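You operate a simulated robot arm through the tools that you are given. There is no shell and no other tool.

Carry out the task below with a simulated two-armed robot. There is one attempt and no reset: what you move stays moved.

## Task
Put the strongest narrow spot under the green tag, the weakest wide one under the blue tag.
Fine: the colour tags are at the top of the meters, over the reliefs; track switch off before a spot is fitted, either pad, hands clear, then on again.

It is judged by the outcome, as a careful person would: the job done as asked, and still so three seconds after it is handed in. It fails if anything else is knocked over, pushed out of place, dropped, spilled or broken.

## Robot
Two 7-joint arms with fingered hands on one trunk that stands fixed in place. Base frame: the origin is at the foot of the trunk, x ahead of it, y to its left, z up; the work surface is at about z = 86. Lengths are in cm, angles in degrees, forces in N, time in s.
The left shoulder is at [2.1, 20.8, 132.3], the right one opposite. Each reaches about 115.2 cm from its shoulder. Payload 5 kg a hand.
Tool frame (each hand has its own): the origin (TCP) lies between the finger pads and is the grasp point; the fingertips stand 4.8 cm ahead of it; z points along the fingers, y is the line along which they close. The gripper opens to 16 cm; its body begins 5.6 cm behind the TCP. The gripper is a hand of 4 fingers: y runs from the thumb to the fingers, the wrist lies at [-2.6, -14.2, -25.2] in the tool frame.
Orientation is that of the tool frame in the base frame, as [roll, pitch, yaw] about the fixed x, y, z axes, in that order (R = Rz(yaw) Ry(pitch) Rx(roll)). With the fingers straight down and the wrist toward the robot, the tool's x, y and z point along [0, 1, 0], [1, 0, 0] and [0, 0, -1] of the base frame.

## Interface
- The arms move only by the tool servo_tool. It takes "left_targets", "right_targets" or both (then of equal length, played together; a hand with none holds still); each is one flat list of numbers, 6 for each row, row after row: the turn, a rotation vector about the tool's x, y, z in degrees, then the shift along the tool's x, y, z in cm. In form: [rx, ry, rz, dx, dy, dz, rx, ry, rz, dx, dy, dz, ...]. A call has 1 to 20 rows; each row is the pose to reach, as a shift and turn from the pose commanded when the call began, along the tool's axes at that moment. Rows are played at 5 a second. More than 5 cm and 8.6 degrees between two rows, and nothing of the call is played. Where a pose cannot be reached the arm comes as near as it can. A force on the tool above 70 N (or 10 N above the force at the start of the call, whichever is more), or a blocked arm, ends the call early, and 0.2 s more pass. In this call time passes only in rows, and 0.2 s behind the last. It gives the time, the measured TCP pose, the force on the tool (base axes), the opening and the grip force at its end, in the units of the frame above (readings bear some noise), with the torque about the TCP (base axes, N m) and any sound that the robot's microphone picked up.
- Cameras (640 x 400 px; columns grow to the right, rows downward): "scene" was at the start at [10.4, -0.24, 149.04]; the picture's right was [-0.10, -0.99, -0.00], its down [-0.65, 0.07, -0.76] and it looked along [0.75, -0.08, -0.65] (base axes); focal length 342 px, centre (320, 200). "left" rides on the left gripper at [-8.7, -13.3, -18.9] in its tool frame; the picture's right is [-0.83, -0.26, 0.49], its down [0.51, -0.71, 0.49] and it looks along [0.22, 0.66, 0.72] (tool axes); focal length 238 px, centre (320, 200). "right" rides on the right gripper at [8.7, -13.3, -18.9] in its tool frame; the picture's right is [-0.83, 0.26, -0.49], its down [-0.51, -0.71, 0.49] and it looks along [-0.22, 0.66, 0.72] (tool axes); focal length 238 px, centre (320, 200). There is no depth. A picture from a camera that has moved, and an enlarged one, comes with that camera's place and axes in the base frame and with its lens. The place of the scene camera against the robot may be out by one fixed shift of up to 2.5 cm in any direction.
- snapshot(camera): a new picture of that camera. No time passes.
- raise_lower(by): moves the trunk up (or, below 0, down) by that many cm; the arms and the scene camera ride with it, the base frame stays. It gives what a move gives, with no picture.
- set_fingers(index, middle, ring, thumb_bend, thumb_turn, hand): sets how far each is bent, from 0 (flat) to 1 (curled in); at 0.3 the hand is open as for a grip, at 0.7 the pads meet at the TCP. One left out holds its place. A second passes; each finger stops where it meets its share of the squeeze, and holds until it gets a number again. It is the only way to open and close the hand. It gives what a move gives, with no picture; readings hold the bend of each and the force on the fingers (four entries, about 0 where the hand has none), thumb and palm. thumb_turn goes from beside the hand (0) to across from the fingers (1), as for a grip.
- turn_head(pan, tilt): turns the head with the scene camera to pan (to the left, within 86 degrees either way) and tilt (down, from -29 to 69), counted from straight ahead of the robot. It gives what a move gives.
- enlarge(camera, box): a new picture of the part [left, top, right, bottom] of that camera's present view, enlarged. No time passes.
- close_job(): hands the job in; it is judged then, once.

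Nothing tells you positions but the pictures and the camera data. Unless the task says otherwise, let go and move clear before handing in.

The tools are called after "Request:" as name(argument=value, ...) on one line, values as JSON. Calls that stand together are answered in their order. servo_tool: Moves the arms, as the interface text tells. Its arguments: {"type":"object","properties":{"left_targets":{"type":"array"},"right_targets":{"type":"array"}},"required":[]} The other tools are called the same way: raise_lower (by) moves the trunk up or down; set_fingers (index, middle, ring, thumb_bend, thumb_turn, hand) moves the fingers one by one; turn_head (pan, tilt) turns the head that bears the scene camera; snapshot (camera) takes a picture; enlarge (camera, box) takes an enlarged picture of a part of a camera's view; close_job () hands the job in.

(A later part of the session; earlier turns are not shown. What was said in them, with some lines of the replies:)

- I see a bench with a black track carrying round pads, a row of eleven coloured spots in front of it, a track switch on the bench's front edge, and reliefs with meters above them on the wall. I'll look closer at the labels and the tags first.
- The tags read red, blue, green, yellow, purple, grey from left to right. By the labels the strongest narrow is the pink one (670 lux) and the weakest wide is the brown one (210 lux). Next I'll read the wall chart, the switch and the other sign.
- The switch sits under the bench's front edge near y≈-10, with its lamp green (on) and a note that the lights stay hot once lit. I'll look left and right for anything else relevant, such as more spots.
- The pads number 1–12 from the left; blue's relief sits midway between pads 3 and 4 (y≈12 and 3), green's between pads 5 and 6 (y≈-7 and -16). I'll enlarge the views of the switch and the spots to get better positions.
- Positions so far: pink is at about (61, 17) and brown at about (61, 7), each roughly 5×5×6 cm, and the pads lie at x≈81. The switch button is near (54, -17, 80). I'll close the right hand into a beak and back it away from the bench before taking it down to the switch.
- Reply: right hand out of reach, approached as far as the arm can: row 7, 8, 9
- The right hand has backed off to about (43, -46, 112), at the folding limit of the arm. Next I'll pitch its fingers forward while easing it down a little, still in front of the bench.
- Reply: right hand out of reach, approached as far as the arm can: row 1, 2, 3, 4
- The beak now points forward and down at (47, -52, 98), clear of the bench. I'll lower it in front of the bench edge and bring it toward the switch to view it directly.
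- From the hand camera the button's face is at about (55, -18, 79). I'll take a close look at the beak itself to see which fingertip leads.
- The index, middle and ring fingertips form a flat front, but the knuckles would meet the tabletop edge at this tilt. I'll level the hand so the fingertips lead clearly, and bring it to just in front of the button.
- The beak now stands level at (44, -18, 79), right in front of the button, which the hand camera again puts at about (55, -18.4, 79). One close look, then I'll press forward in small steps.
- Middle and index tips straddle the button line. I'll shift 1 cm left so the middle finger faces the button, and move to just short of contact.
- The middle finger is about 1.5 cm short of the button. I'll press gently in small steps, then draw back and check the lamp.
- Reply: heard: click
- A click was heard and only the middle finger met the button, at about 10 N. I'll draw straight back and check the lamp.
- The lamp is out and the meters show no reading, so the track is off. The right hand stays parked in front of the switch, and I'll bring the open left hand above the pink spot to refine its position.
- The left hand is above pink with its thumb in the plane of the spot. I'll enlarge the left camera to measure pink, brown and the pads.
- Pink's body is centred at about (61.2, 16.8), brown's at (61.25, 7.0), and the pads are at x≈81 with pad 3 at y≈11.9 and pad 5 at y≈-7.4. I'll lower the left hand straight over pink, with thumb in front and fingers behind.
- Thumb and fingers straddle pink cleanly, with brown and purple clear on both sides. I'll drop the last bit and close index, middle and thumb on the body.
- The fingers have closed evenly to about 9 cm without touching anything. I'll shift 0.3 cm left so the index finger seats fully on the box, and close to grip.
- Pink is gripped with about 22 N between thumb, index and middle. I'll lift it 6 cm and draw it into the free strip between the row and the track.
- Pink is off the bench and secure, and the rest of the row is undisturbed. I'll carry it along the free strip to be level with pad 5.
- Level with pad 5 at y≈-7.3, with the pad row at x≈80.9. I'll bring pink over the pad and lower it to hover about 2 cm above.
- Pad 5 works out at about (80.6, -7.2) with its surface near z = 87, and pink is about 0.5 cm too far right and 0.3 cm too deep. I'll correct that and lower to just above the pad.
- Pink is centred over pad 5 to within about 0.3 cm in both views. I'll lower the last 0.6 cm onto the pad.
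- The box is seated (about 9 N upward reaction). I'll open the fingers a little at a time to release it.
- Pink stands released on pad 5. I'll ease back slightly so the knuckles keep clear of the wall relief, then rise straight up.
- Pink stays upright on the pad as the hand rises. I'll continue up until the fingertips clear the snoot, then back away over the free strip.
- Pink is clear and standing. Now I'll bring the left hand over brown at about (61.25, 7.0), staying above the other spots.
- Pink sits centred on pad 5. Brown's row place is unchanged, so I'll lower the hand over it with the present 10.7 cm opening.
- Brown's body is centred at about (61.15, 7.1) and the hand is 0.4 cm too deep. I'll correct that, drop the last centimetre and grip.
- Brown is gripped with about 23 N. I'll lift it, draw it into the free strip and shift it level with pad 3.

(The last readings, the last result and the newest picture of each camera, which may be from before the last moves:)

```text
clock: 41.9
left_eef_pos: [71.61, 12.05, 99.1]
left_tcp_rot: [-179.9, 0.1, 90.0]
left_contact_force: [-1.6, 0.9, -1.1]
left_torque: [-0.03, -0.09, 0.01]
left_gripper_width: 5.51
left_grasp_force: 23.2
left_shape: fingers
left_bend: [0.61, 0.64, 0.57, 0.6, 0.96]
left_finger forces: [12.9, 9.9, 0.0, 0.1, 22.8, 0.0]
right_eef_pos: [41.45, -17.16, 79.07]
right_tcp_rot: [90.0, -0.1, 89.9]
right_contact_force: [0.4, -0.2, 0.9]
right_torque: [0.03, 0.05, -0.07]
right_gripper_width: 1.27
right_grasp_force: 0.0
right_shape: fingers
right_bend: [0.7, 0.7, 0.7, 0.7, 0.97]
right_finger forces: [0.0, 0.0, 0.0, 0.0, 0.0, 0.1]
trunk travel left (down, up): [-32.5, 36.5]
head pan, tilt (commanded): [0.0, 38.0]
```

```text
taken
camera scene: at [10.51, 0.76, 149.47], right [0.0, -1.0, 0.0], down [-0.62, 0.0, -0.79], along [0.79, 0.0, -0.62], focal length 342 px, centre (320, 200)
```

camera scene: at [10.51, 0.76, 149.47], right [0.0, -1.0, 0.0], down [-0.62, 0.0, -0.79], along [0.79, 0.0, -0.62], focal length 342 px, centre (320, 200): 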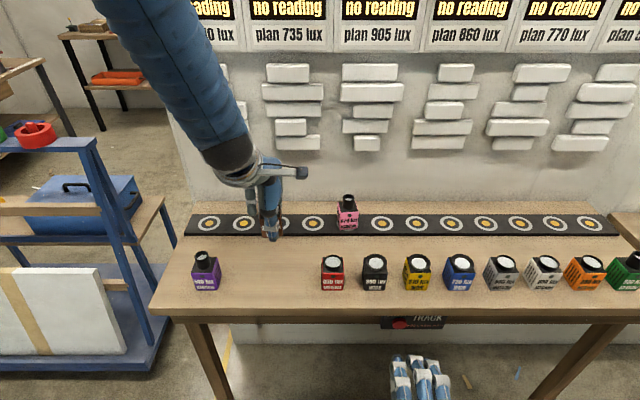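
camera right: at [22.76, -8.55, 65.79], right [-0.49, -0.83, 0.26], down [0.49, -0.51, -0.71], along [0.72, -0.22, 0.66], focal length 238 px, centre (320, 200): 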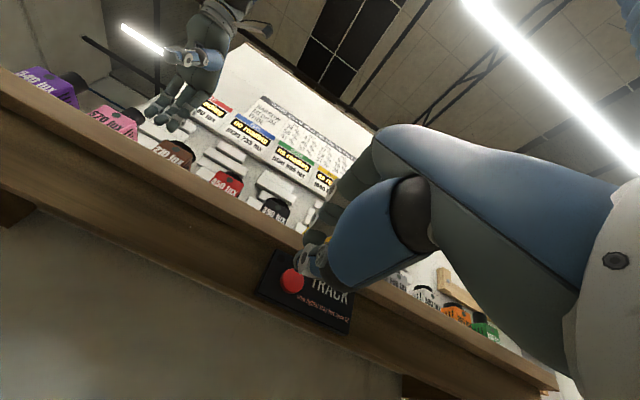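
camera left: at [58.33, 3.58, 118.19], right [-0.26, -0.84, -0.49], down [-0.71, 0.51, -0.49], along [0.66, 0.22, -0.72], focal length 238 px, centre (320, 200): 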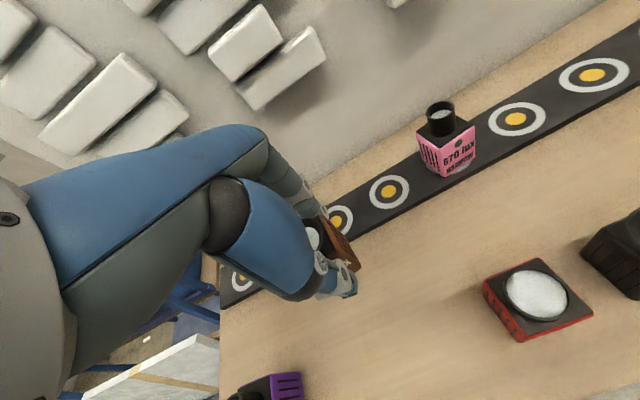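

Pink stands on pad 5 under green, and brown is now level with pad 3 under blue. I'll bring it over the pad and hover 2 cm above to measure.

Request:
servo_tool(left_targets=[0, 0, 0, 0.2, 3, 0.5, 0, 0, 0, 0.3, 6, 1.5, 0, 0, 0, 0.4, 8, 2.5, 0, 0, 0, 0.4, 9.1, 3.5])

Request:
enlarge(camera="left", box=[240, 160, 480, 310])

Request:
enlarge(camera="scene", box=[230, 175, 330, 238])

```text
clock: 42.9
left_eef_pos: [80.71, 12.52, 95.52]
left_tcp_rot: [-179.9, 0.1, 90.0]
left_contact_force: [0.4, 0.0, -1.1]
left_torque: [-0.01, 0.01, 0.03]
left_gripper_width: 5.52
left_grasp_force: 22.7
left_shape: fingers
left_bend: [0.61, 0.64, 0.57, 0.6, 0.96]
left_finger forces: [12.8, 9.8, 0.0, 0.0, 22.6, 0.0]
right_eef_pos: [41.73, -17.15, 79.01]
right_tcp_rot: [90.0, 0.0, 90.0]
right_contact_force: [-0.1, 0.1, -0.1]
right_torque: [0.02, 0.01, 0.01]
right_gripper_width: 1.26
right_grasp_force: 0.0
right_shape: fingers
right_bend: [0.7, 0.7, 0.7, 0.7, 0.97]
right_finger forces: [0.0, 0.0, 0.0, 0.0, 0.0, 0.0]
trunk travel left (down, up): [-32.5, 36.5]
head pan, tilt (commanded): [0.0, 38.0]
```

```text
2.67 times, centred on (360, 235) of left
camera zoom: at [67.42, 3.95, 114.46], right [-0.26, -0.83, -0.49], down [-0.71, 0.51, -0.49], along [0.65, 0.22, -0.72], focal length 636 px, centre (213, 107)
```

zoom: 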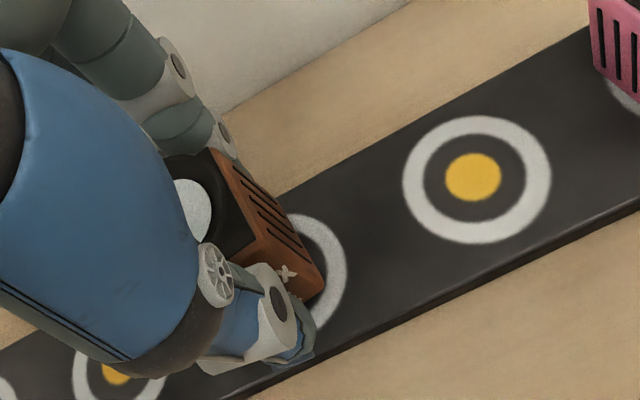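

```text
6.35 times, centred on (280, 206) of scene
camera zoom: at [10.69, 0.62, 149.45], right [0.0, -1.0, 0.0], down [-0.62, 0.0, -0.79], along [0.79, 0.0, -0.62], focal length 2172 px, centre (574, 159)
```

zoom: 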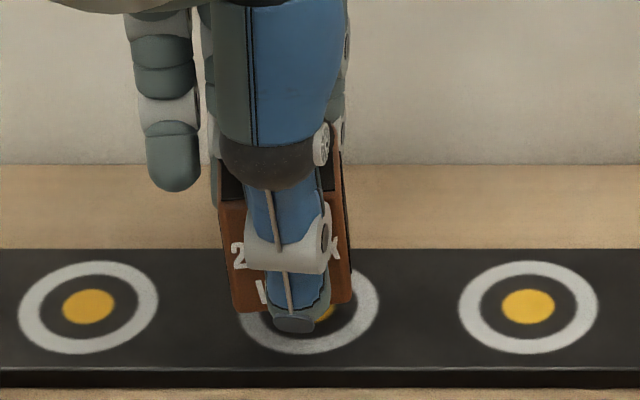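

Brown is about 0.45 cm left of and 0.3 cm short of pad 3's centre, and turned about 5°. I'll correct all three while lowering to just above the pad.

Request:
servo_tool(left_targets=[0, 0, 1.5, -0.2, 0.1, 0.5, 0, 0, 3, -0.35, 0.2, 1.2, 0, 0, 4.5, -0.45, 0.28, 1.9])

Request:
enlarge(camera="left", box=[240, 160, 480, 310])

Request:
enlarge(camera="scene", box=[230, 175, 330, 238])

```text
clock: 43.7
left_eef_pos: [80.95, 12.01, 93.48]
left_tcp_rot: [-179.9, 0.0, 85.5]
left_contact_force: [0.7, 0.2, -2.2]
left_torque: [-0.03, 0.02, -0.01]
left_gripper_width: 5.52
left_grasp_force: 23.2
left_shape: fingers
left_bend: [0.61, 0.64, 0.57, 0.6, 0.96]
left_finger forces: [12.8, 9.9, 0.1, 0.1, 22.7, 0.0]
right_eef_pos: [41.72, -17.17, 78.93]
right_tcp_rot: [90.2, 0.1, 90.0]
right_contact_force: [0.2, 0.5, -0.4]
right_torque: [0.01, -0.02, -0.02]
right_gripper_width: 1.27
right_grasp_force: 0.0
right_shape: fingers
right_bend: [0.7, 0.7, 0.7, 0.7, 0.97]
right_finger forces: [0.0, 0.0, 0.1, 0.0, 0.0, 0.1]
trunk travel left (down, up): [-32.5, 36.5]
head pan, tilt (commanded): [0.0, 38.0]
```

```text
2.67 times, centred on (360, 235) of left
camera zoom: at [67.12, 4.54, 112.51], right [-0.32, -0.81, -0.49], down [-0.67, 0.56, -0.49], along [0.67, 0.17, -0.72], focal length 636 px, centre (213, 107)
```

zoom: 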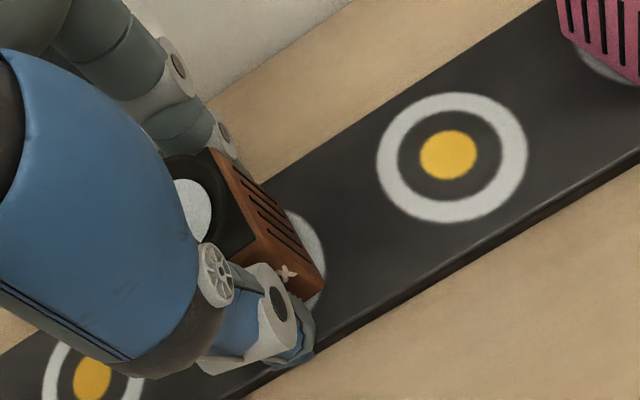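

```text
6.35 times, centred on (280, 206) of scene
camera zoom: at [10.7, 0.67, 149.45], right [0.0, -1.0, 0.0], down [-0.62, 0.0, -0.79], along [0.79, 0.0, -0.62], focal length 2172 px, centre (574, 159)
```

zoom: 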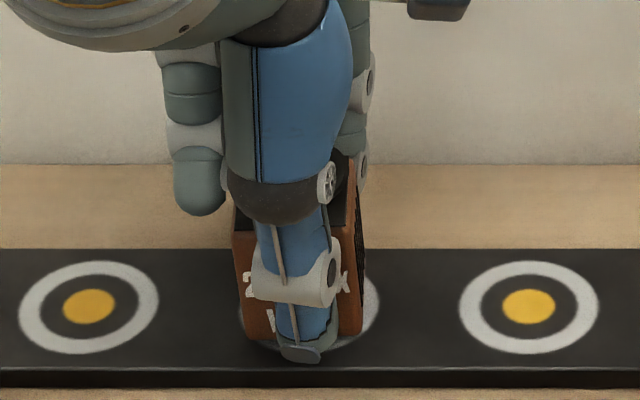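

Brown is now square and centred over pad 3 in the scene view. I'll lower the last half centimetre.

Request:
servo_tool(left_targets=[0, 0, 0, 0, 0, 0.2, 0, 0, 0, 0, 0, 0.4, 0, 0, 0, 0, 0, 0.55])

Request:
enlarge(camera="scene", box=[230, 175, 330, 238])

```text
clock: 44.5
left_eef_pos: [80.99, 11.94, 93.11]
left_tcp_rot: [179.8, 0.1, 85.5]
left_contact_force: [-0.1, -0.5, 5.6]
left_torque: [0.05, 0.24, 0.02]
left_gripper_width: 5.51
left_grasp_force: 22.9
left_shape: fingers
left_bend: [0.61, 0.64, 0.57, 0.6, 0.96]
left_finger forces: [12.7, 10.3, 0.0, 0.0, 23.5, 0.0]
right_eef_pos: [41.6, -17.33, 79.02]
right_tcp_rot: [89.9, 0.0, 90.0]
right_contact_force: [-0.4, 0.0, -0.1]
right_torque: [0.0, 0.01, 0.03]
right_gripper_width: 1.25
right_grasp_force: 0.0
right_shape: fingers
right_bend: [0.7, 0.7, 0.7, 0.7, 0.97]
right_finger forces: [0.0, 0.1, 0.0, 0.1, 0.1, 0.0]
trunk travel left (down, up): [-32.5, 36.5]
head pan, tilt (commanded): [0.0, 38.0]
```

```text
6.35 times, centred on (280, 206) of scene
camera zoom: at [10.57, 0.61, 149.47], right [0.0, -1.0, 0.0], down [-0.62, 0.0, -0.79], along [0.79, 0.0, -0.62], focal length 2172 px, centre (574, 159)
```

zoom: 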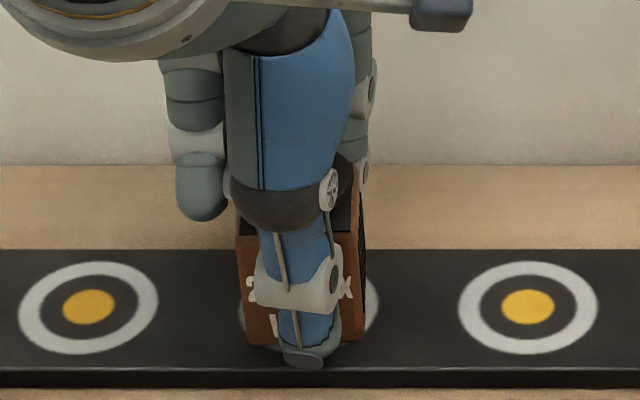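

Brown is seated on pad 3 with about 6 N upward reaction. I'll open the fingers in two small steps to release it.

Request:
set_fingers(hand="left", index=0.56, middle=0.58, ring=0.54, thumb_bend=0.55)

Request:
set_fingers(hand="left", index=0.47, middle=0.47, ring=0.47, thumb_bend=0.45)

Request:
servo_tool(left_targets=[0, 0, 0, 0, -0.6, 0, 0, 0, 0, 0, -1.2, -0.5, 0, 0, 0, 0, -1.2, -2, 0, 0, 0, 0, -1.2, -4, 0, 0, 0, 0, -1.2, -6])

Request:
enlarge(camera="scene", box=[220, 130, 360, 240])

Request:
snapshot(camera="left")

```text
clock: 45.5
left_eef_pos: [81.04, 11.93, 92.83]
left_tcp_rot: [-180.0, 0.1, 85.4]
left_contact_force: [-0.7, -0.8, 0.2]
left_torque: [0.01, -0.01, -0.03]
left_gripper_width: 6.87
left_grasp_force: 0.0
left_shape: fingers
left_bend: [0.56, 0.57, 0.54, 0.55, 0.97]
left_finger forces: [0.0, 0.0, 0.1, 0.1, 0.0, 0.1]
right_eef_pos: [41.75, -17.29, 78.99]
right_tcp_rot: [90.0, 0.0, 89.8]
right_contact_force: [0.9, -0.1, 0.0]
right_torque: [0.0, -0.01, 0.01]
right_gripper_width: 1.26
right_grasp_force: 0.1
right_shape: fingers
right_bend: [0.7, 0.7, 0.7, 0.7, 0.97]
right_finger forces: [0.0, 0.1, 0.1, 0.1, 0.0, 0.1]
trunk travel left (down, up): [-32.5, 36.5]
head pan, tilt (commanded): [0.0, 38.0]
```

```text
clock: 46.5
left_eef_pos: [80.97, 12.03, 93.05]
left_tcp_rot: [-180.0, 0.0, 85.4]
left_contact_force: [-0.4, -0.2, -0.4]
left_torque: [-0.02, -0.03, 0.02]
left_gripper_width: 10.67
left_grasp_force: 0.0
left_shape: fingers
left_bend: [0.47, 0.47, 0.47, 0.45, 0.97]
left_finger forces: [0.0, 0.0, 0.0, 0.0, 0.1, 0.0]
right_eef_pos: [41.7, -17.17, 78.97]
right_tcp_rot: [89.9, 0.0, 90.0]
right_contact_force: [-0.1, -0.6, -0.6]
right_torque: [0.01, -0.02, 0.0]
right_gripper_width: 1.24
right_grasp_force: 0.1
right_shape: fingers
right_bend: [0.7, 0.7, 0.7, 0.7, 0.97]
right_finger forces: [0.0, 0.0, 0.0, 0.0, 0.0, 0.0]
trunk travel left (down, up): [-32.5, 36.5]
head pan, tilt (commanded): [0.0, 38.0]
```

```text
clock: 47.7
left_eef_pos: [79.36, 12.11, 99.11]
left_tcp_rot: [-179.9, 0.1, 85.5]
left_contact_force: [-1.6, -0.4, -0.5]
left_torque: [-0.03, -0.13, 0.05]
left_gripper_width: 10.69
left_grasp_force: 0.1
left_shape: fingers
left_bend: [0.47, 0.47, 0.47, 0.45, 0.97]
left_finger forces: [0.0, 0.0, 0.1, 0.0, 0.0, 0.1]
right_eef_pos: [41.64, -17.26, 79.05]
right_tcp_rot: [90.0, -0.1, 89.8]
right_contact_force: [-0.3, -0.6, -0.3]
right_torque: [0.01, -0.01, -0.03]
right_gripper_width: 1.24
right_grasp_force: 0.0
right_shape: fingers
right_bend: [0.7, 0.7, 0.7, 0.7, 0.97]
right_finger forces: [0.1, 0.0, 0.1, 0.1, 0.0, 0.0]
trunk travel left (down, up): [-32.5, 36.5]
head pan, tilt (commanded): [0.0, 38.0]
```

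```text
3.64 times, centred on (290, 185) of scene
camera zoom: at [10.56, 0.59, 149.46], right [0.0, -1.0, 0.0], down [-0.62, 0.0, -0.79], along [0.79, 0.0, -0.62], focal length 1244 px, centre (429, 254)
```

zoom: 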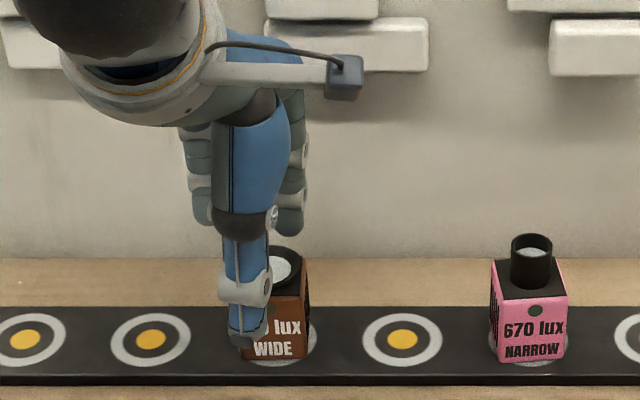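

```text
taken
camera left: at [65.7, 4.62, 118.1], right [-0.32, -0.81, -0.49], down [-0.67, 0.56, -0.49], along [0.67, 0.17, -0.72], focal length 238 px, centre (320, 200)
```

left: 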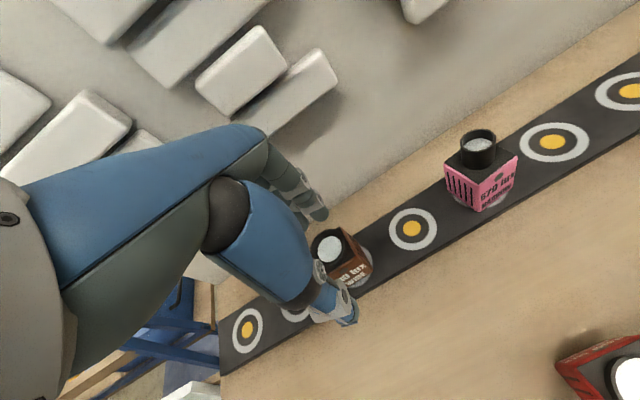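

Brown stands free on pad 3. I'll lift the left hand fully clear, bring it back over the empty part of the bench and up out of the way.

Request:
servo_tool(left_targets=[0, 0, 0, 0, -0.3, -1.5, 0, 0, 0, 0, -0.6, -3, 0, 0, 0, 0, -0.8, -5, 0, 0, 0, 0.5, -3, -6.5, 0, 0, -1.5, 1.5, -6, -8, 0, 0, -3, 3, -9, -10, 0, 0, -4.5, 5, -12, -12, 0, 0, -4.5, 7, -14, -14])

Request:
snapshot(camera="scene")

Request:
enlarge(camera="scene", box=[220, 170, 420, 295])

```text
clock: 49.5
left_eef_pos: [66.2, 20.31, 113.05]
left_tcp_rot: [180.0, 0.1, 89.8]
left_contact_force: [-0.3, 0.3, 0.3]
left_torque: [-0.05, -0.1, 0.0]
left_gripper_width: 10.71
left_grasp_force: 0.1
left_shape: fingers
left_bend: [0.47, 0.47, 0.47, 0.45, 0.97]
left_finger forces: [0.0, 0.0, 0.1, 0.0, 0.1, 0.1]
right_eef_pos: [41.59, -17.13, 78.96]
right_tcp_rot: [90.0, 0.0, 90.0]
right_contact_force: [-0.5, 0.4, 0.6]
right_torque: [-0.03, 0.0, -0.03]
right_gripper_width: 1.25
right_grasp_force: 0.1
right_shape: fingers
right_bend: [0.7, 0.7, 0.7, 0.7, 0.97]
right_finger forces: [0.0, 0.1, 0.0, 0.1, 0.0, 0.0]
trunk travel left (down, up): [-32.5, 36.5]
head pan, tilt (commanded): [0.0, 38.0]
```

```text
taken
camera scene: at [10.5, 0.74, 149.47], right [0.0, -1.0, 0.0], down [-0.62, 0.0, -0.79], along [0.79, 0.0, -0.62], focal length 342 px, centre (320, 200)
```

scene: 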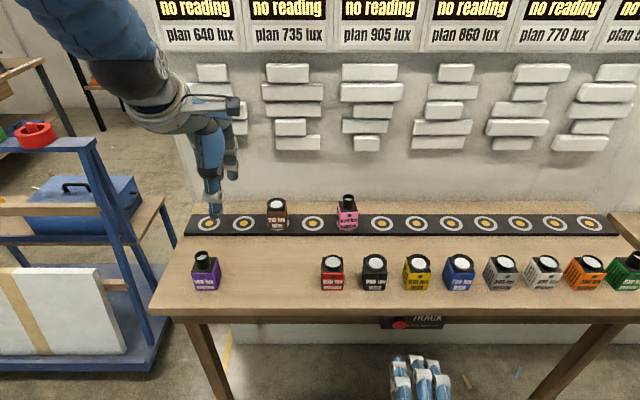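

```text
3.20 times, centred on (320, 232) of scene
camera zoom: at [10.5, 0.74, 149.47], right [0.0, -1.0, 0.0], down [-0.62, 0.0, -0.79], along [0.79, 0.0, -0.62], focal length 1095 px, centre (320, 96)
```

zoom: 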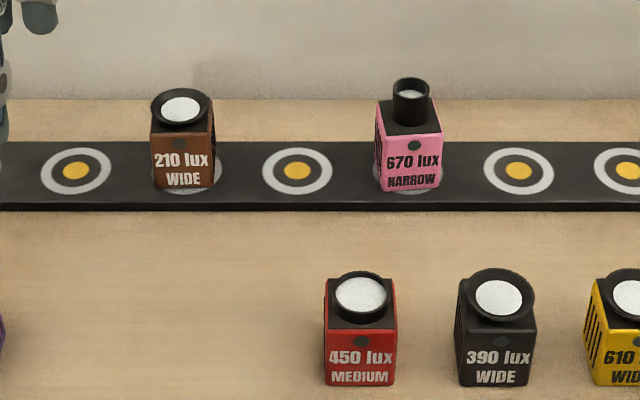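

Both spots stand centred on their pads, brown on pad 3 (blue) and pink on pad 5 (green), and the left hand is clear. Now I'll press the track switch again with the right hand along the same line as before.

Request:
servo_tool(right_targets=[0, 0, 0, 0, 0, 2, 0, 0, 0, 0, 0, 4, 0, 0, 0, 0, 0, 6, 0, 0, 0, 0, 0, 7, 0, 0, 0, 0, 0, 7.5, 0, 0, 0, 0, 0, 8, 0, 0, 0, 0, 0, 8.5])

Request:
snapshot(camera="scene")

```text
clock: 51.1
left_eef_pos: [66.26, 20.25, 112.95]
left_tcp_rot: [-180.0, 0.0, 90.0]
left_contact_force: [-0.3, 0.7, 0.8]
left_torque: [0.01, -0.02, -0.01]
left_gripper_width: 10.7
left_grasp_force: 0.0
left_shape: fingers
left_bend: [0.47, 0.47, 0.47, 0.45, 0.97]
left_finger forces: [0.0, 0.0, 0.1, 0.1, 0.1, 0.0]
right_eef_pos: [49.93, -17.08, 78.95]
right_tcp_rot: [90.0, -0.1, 90.0]
right_contact_force: [-7.1, 1.1, 2.0]
right_torque: [-0.03, -0.19, -0.11]
right_gripper_width: 1.27
right_grasp_force: 3.5
right_shape: fingers
right_bend: [0.7, 0.7, 0.7, 0.7, 0.97]
right_finger forces: [0.1, 7.4, 0.0, 0.1, 0.0, 0.0]
trunk travel left (down, up): [-32.5, 36.5]
head pan, tilt (commanded): [0.0, 38.0]
heard: click
```

```text
taken
camera scene: at [10.53, 0.63, 149.47], right [0.0, -1.0, 0.0], down [-0.62, 0.0, -0.79], along [0.79, 0.0, -0.62], focal length 342 px, centre (320, 200)
```

scene: 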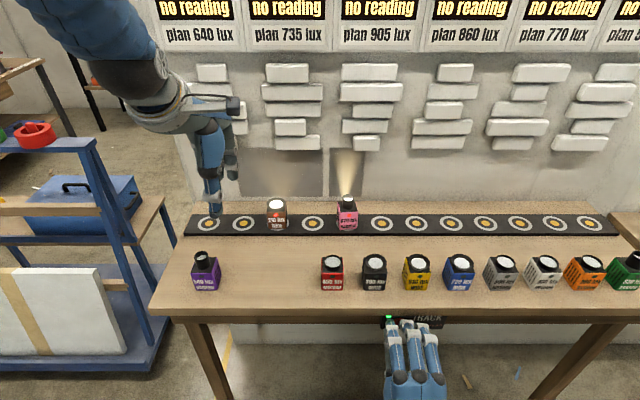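

The click came, the lamp is green and both spots are lit. I'll withdraw the right hand from the switch and check the meters.

Request:
servo_tool(right_targets=[0, 0, 0, 0, 0, -1, 0, 0, 0, 0, 0, -2.5, 0, 0, 0, 0, 0, -4.5, 0, 0, 0, 0, 0, -6.5, 0, 0, 0, 0, 0, -9])

Request:
turn_head(pan=0, tilt=20)

Request:
snapshot(camera="scene")

Request:
turn_head(pan=0, tilt=42)

Request:
snapshot(camera="scene")

```text
clock: 52.3
left_eef_pos: [66.32, 20.26, 112.94]
left_tcp_rot: [180.0, -0.1, 90.0]
left_contact_force: [-0.4, -0.3, 0.6]
left_torque: [-0.02, -0.06, 0.05]
left_gripper_width: 10.71
left_grasp_force: 0.1
left_shape: fingers
left_bend: [0.47, 0.47, 0.47, 0.45, 0.97]
left_finger forces: [0.0, 0.0, 0.0, 0.1, 0.0, 0.1]
right_eef_pos: [40.97, -17.19, 79.05]
right_tcp_rot: [89.9, 0.0, 89.8]
right_contact_force: [0.0, 0.0, -0.1]
right_torque: [0.0, -0.01, -0.04]
right_gripper_width: 1.26
right_grasp_force: 0.0
right_shape: fingers
right_bend: [0.7, 0.7, 0.7, 0.7, 0.97]
right_finger forces: [0.0, 0.0, 0.0, 0.1, 0.1, 0.0]
trunk travel left (down, up): [-32.5, 36.5]
head pan, tilt (commanded): [0.0, 38.0]
```

```text
clock: 53.1
left_eef_pos: [66.21, 20.32, 112.89]
left_tcp_rot: [-180.0, 0.0, 90.0]
left_contact_force: [-0.6, 0.7, -0.6]
left_torque: [-0.01, -0.01, -0.01]
left_gripper_width: 10.68
left_grasp_force: 0.1
left_shape: fingers
left_bend: [0.47, 0.47, 0.47, 0.45, 0.97]
left_finger forces: [0.1, 0.0, 0.1, 0.1, 0.0, 0.0]
right_eef_pos: [40.93, -17.13, 79.15]
right_tcp_rot: [90.1, 0.0, 90.1]
right_contact_force: [-0.6, 0.6, 0.9]
right_torque: [-0.03, -0.01, 0.01]
right_gripper_width: 1.24
right_grasp_force: 0.1
right_shape: fingers
right_bend: [0.7, 0.7, 0.7, 0.7, 0.97]
right_finger forces: [0.0, 0.1, 0.0, 0.0, 0.1, 0.0]
trunk travel left (down, up): [-32.5, 36.5]
head pan, tilt (commanded): [0.0, 20.0]
```

```text
taken
camera scene: at [11.27, 0.62, 152.29], right [0.0, -1.0, 0.0], down [-0.34, 0.0, -0.94], along [0.94, 0.0, -0.34], focal length 342 px, centre (320, 200)
```

scene: 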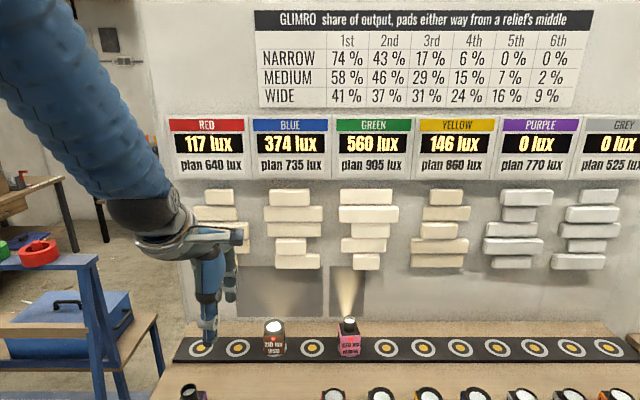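

```text
clock: 54.0
left_eef_pos: [66.32, 20.2, 113.07]
left_tcp_rot: [179.9, -0.1, 89.9]
left_contact_force: [0.3, 0.0, -0.5]
left_torque: [0.01, 0.03, 0.06]
left_gripper_width: 10.7
left_grasp_force: 0.0
left_shape: fingers
left_bend: [0.47, 0.47, 0.47, 0.45, 0.97]
left_finger forces: [0.0, 0.0, 0.0, 0.0, 0.0, 0.0]
right_eef_pos: [41.02, -17.08, 79.07]
right_tcp_rot: [89.9, 0.0, 90.0]
right_contact_force: [0.3, 0.2, 0.6]
right_torque: [-0.01, -0.01, 0.01]
right_gripper_width: 1.23
right_grasp_force: 0.0
right_shape: fingers
right_bend: [0.7, 0.7, 0.7, 0.7, 0.97]
right_finger forces: [0.0, 0.1, 0.0, 0.0, 0.0, 0.1]
trunk travel left (down, up): [-32.5, 36.5]
head pan, tilt (commanded): [0.0, 42.0]
```

```text
taken
camera scene: at [10.34, 0.62, 148.87], right [0.0, -1.0, 0.0], down [-0.67, 0.0, -0.74], along [0.74, 0.0, -0.67], focal length 342 px, centre (320, 200)
```

scene: 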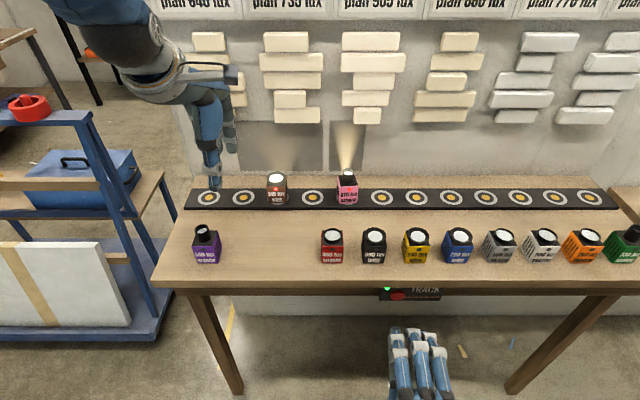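

The lamp is green and both spots are lit. The meters agree with the chart: green 560 lux is 74 % of 670 plus 31 % of 210, and blue 374 lux is 41 % of 210 plus 43 % of 670. Both hands are clear and nothing else has moved, so I'm handing the job in.

Request:
close_job()

```text
The job is handed in.
```

Both spots are fitted and lit, and the job is handed in. The pink 670 lux narrow is under the green tag on pad 5, and the brown 210 lux wide is under the blue tag on pad 3, counting pads from the left.

I switched the track off before fitting either spot. It went back on only once the left hand was clear of the track. The switch lamp is green, and the meters read 560 lux for green and 374 lux for blue. Both readings match the wall chart for these two spots on these pads.

Nothing else was knocked or moved, and both hands ended empty and clear.
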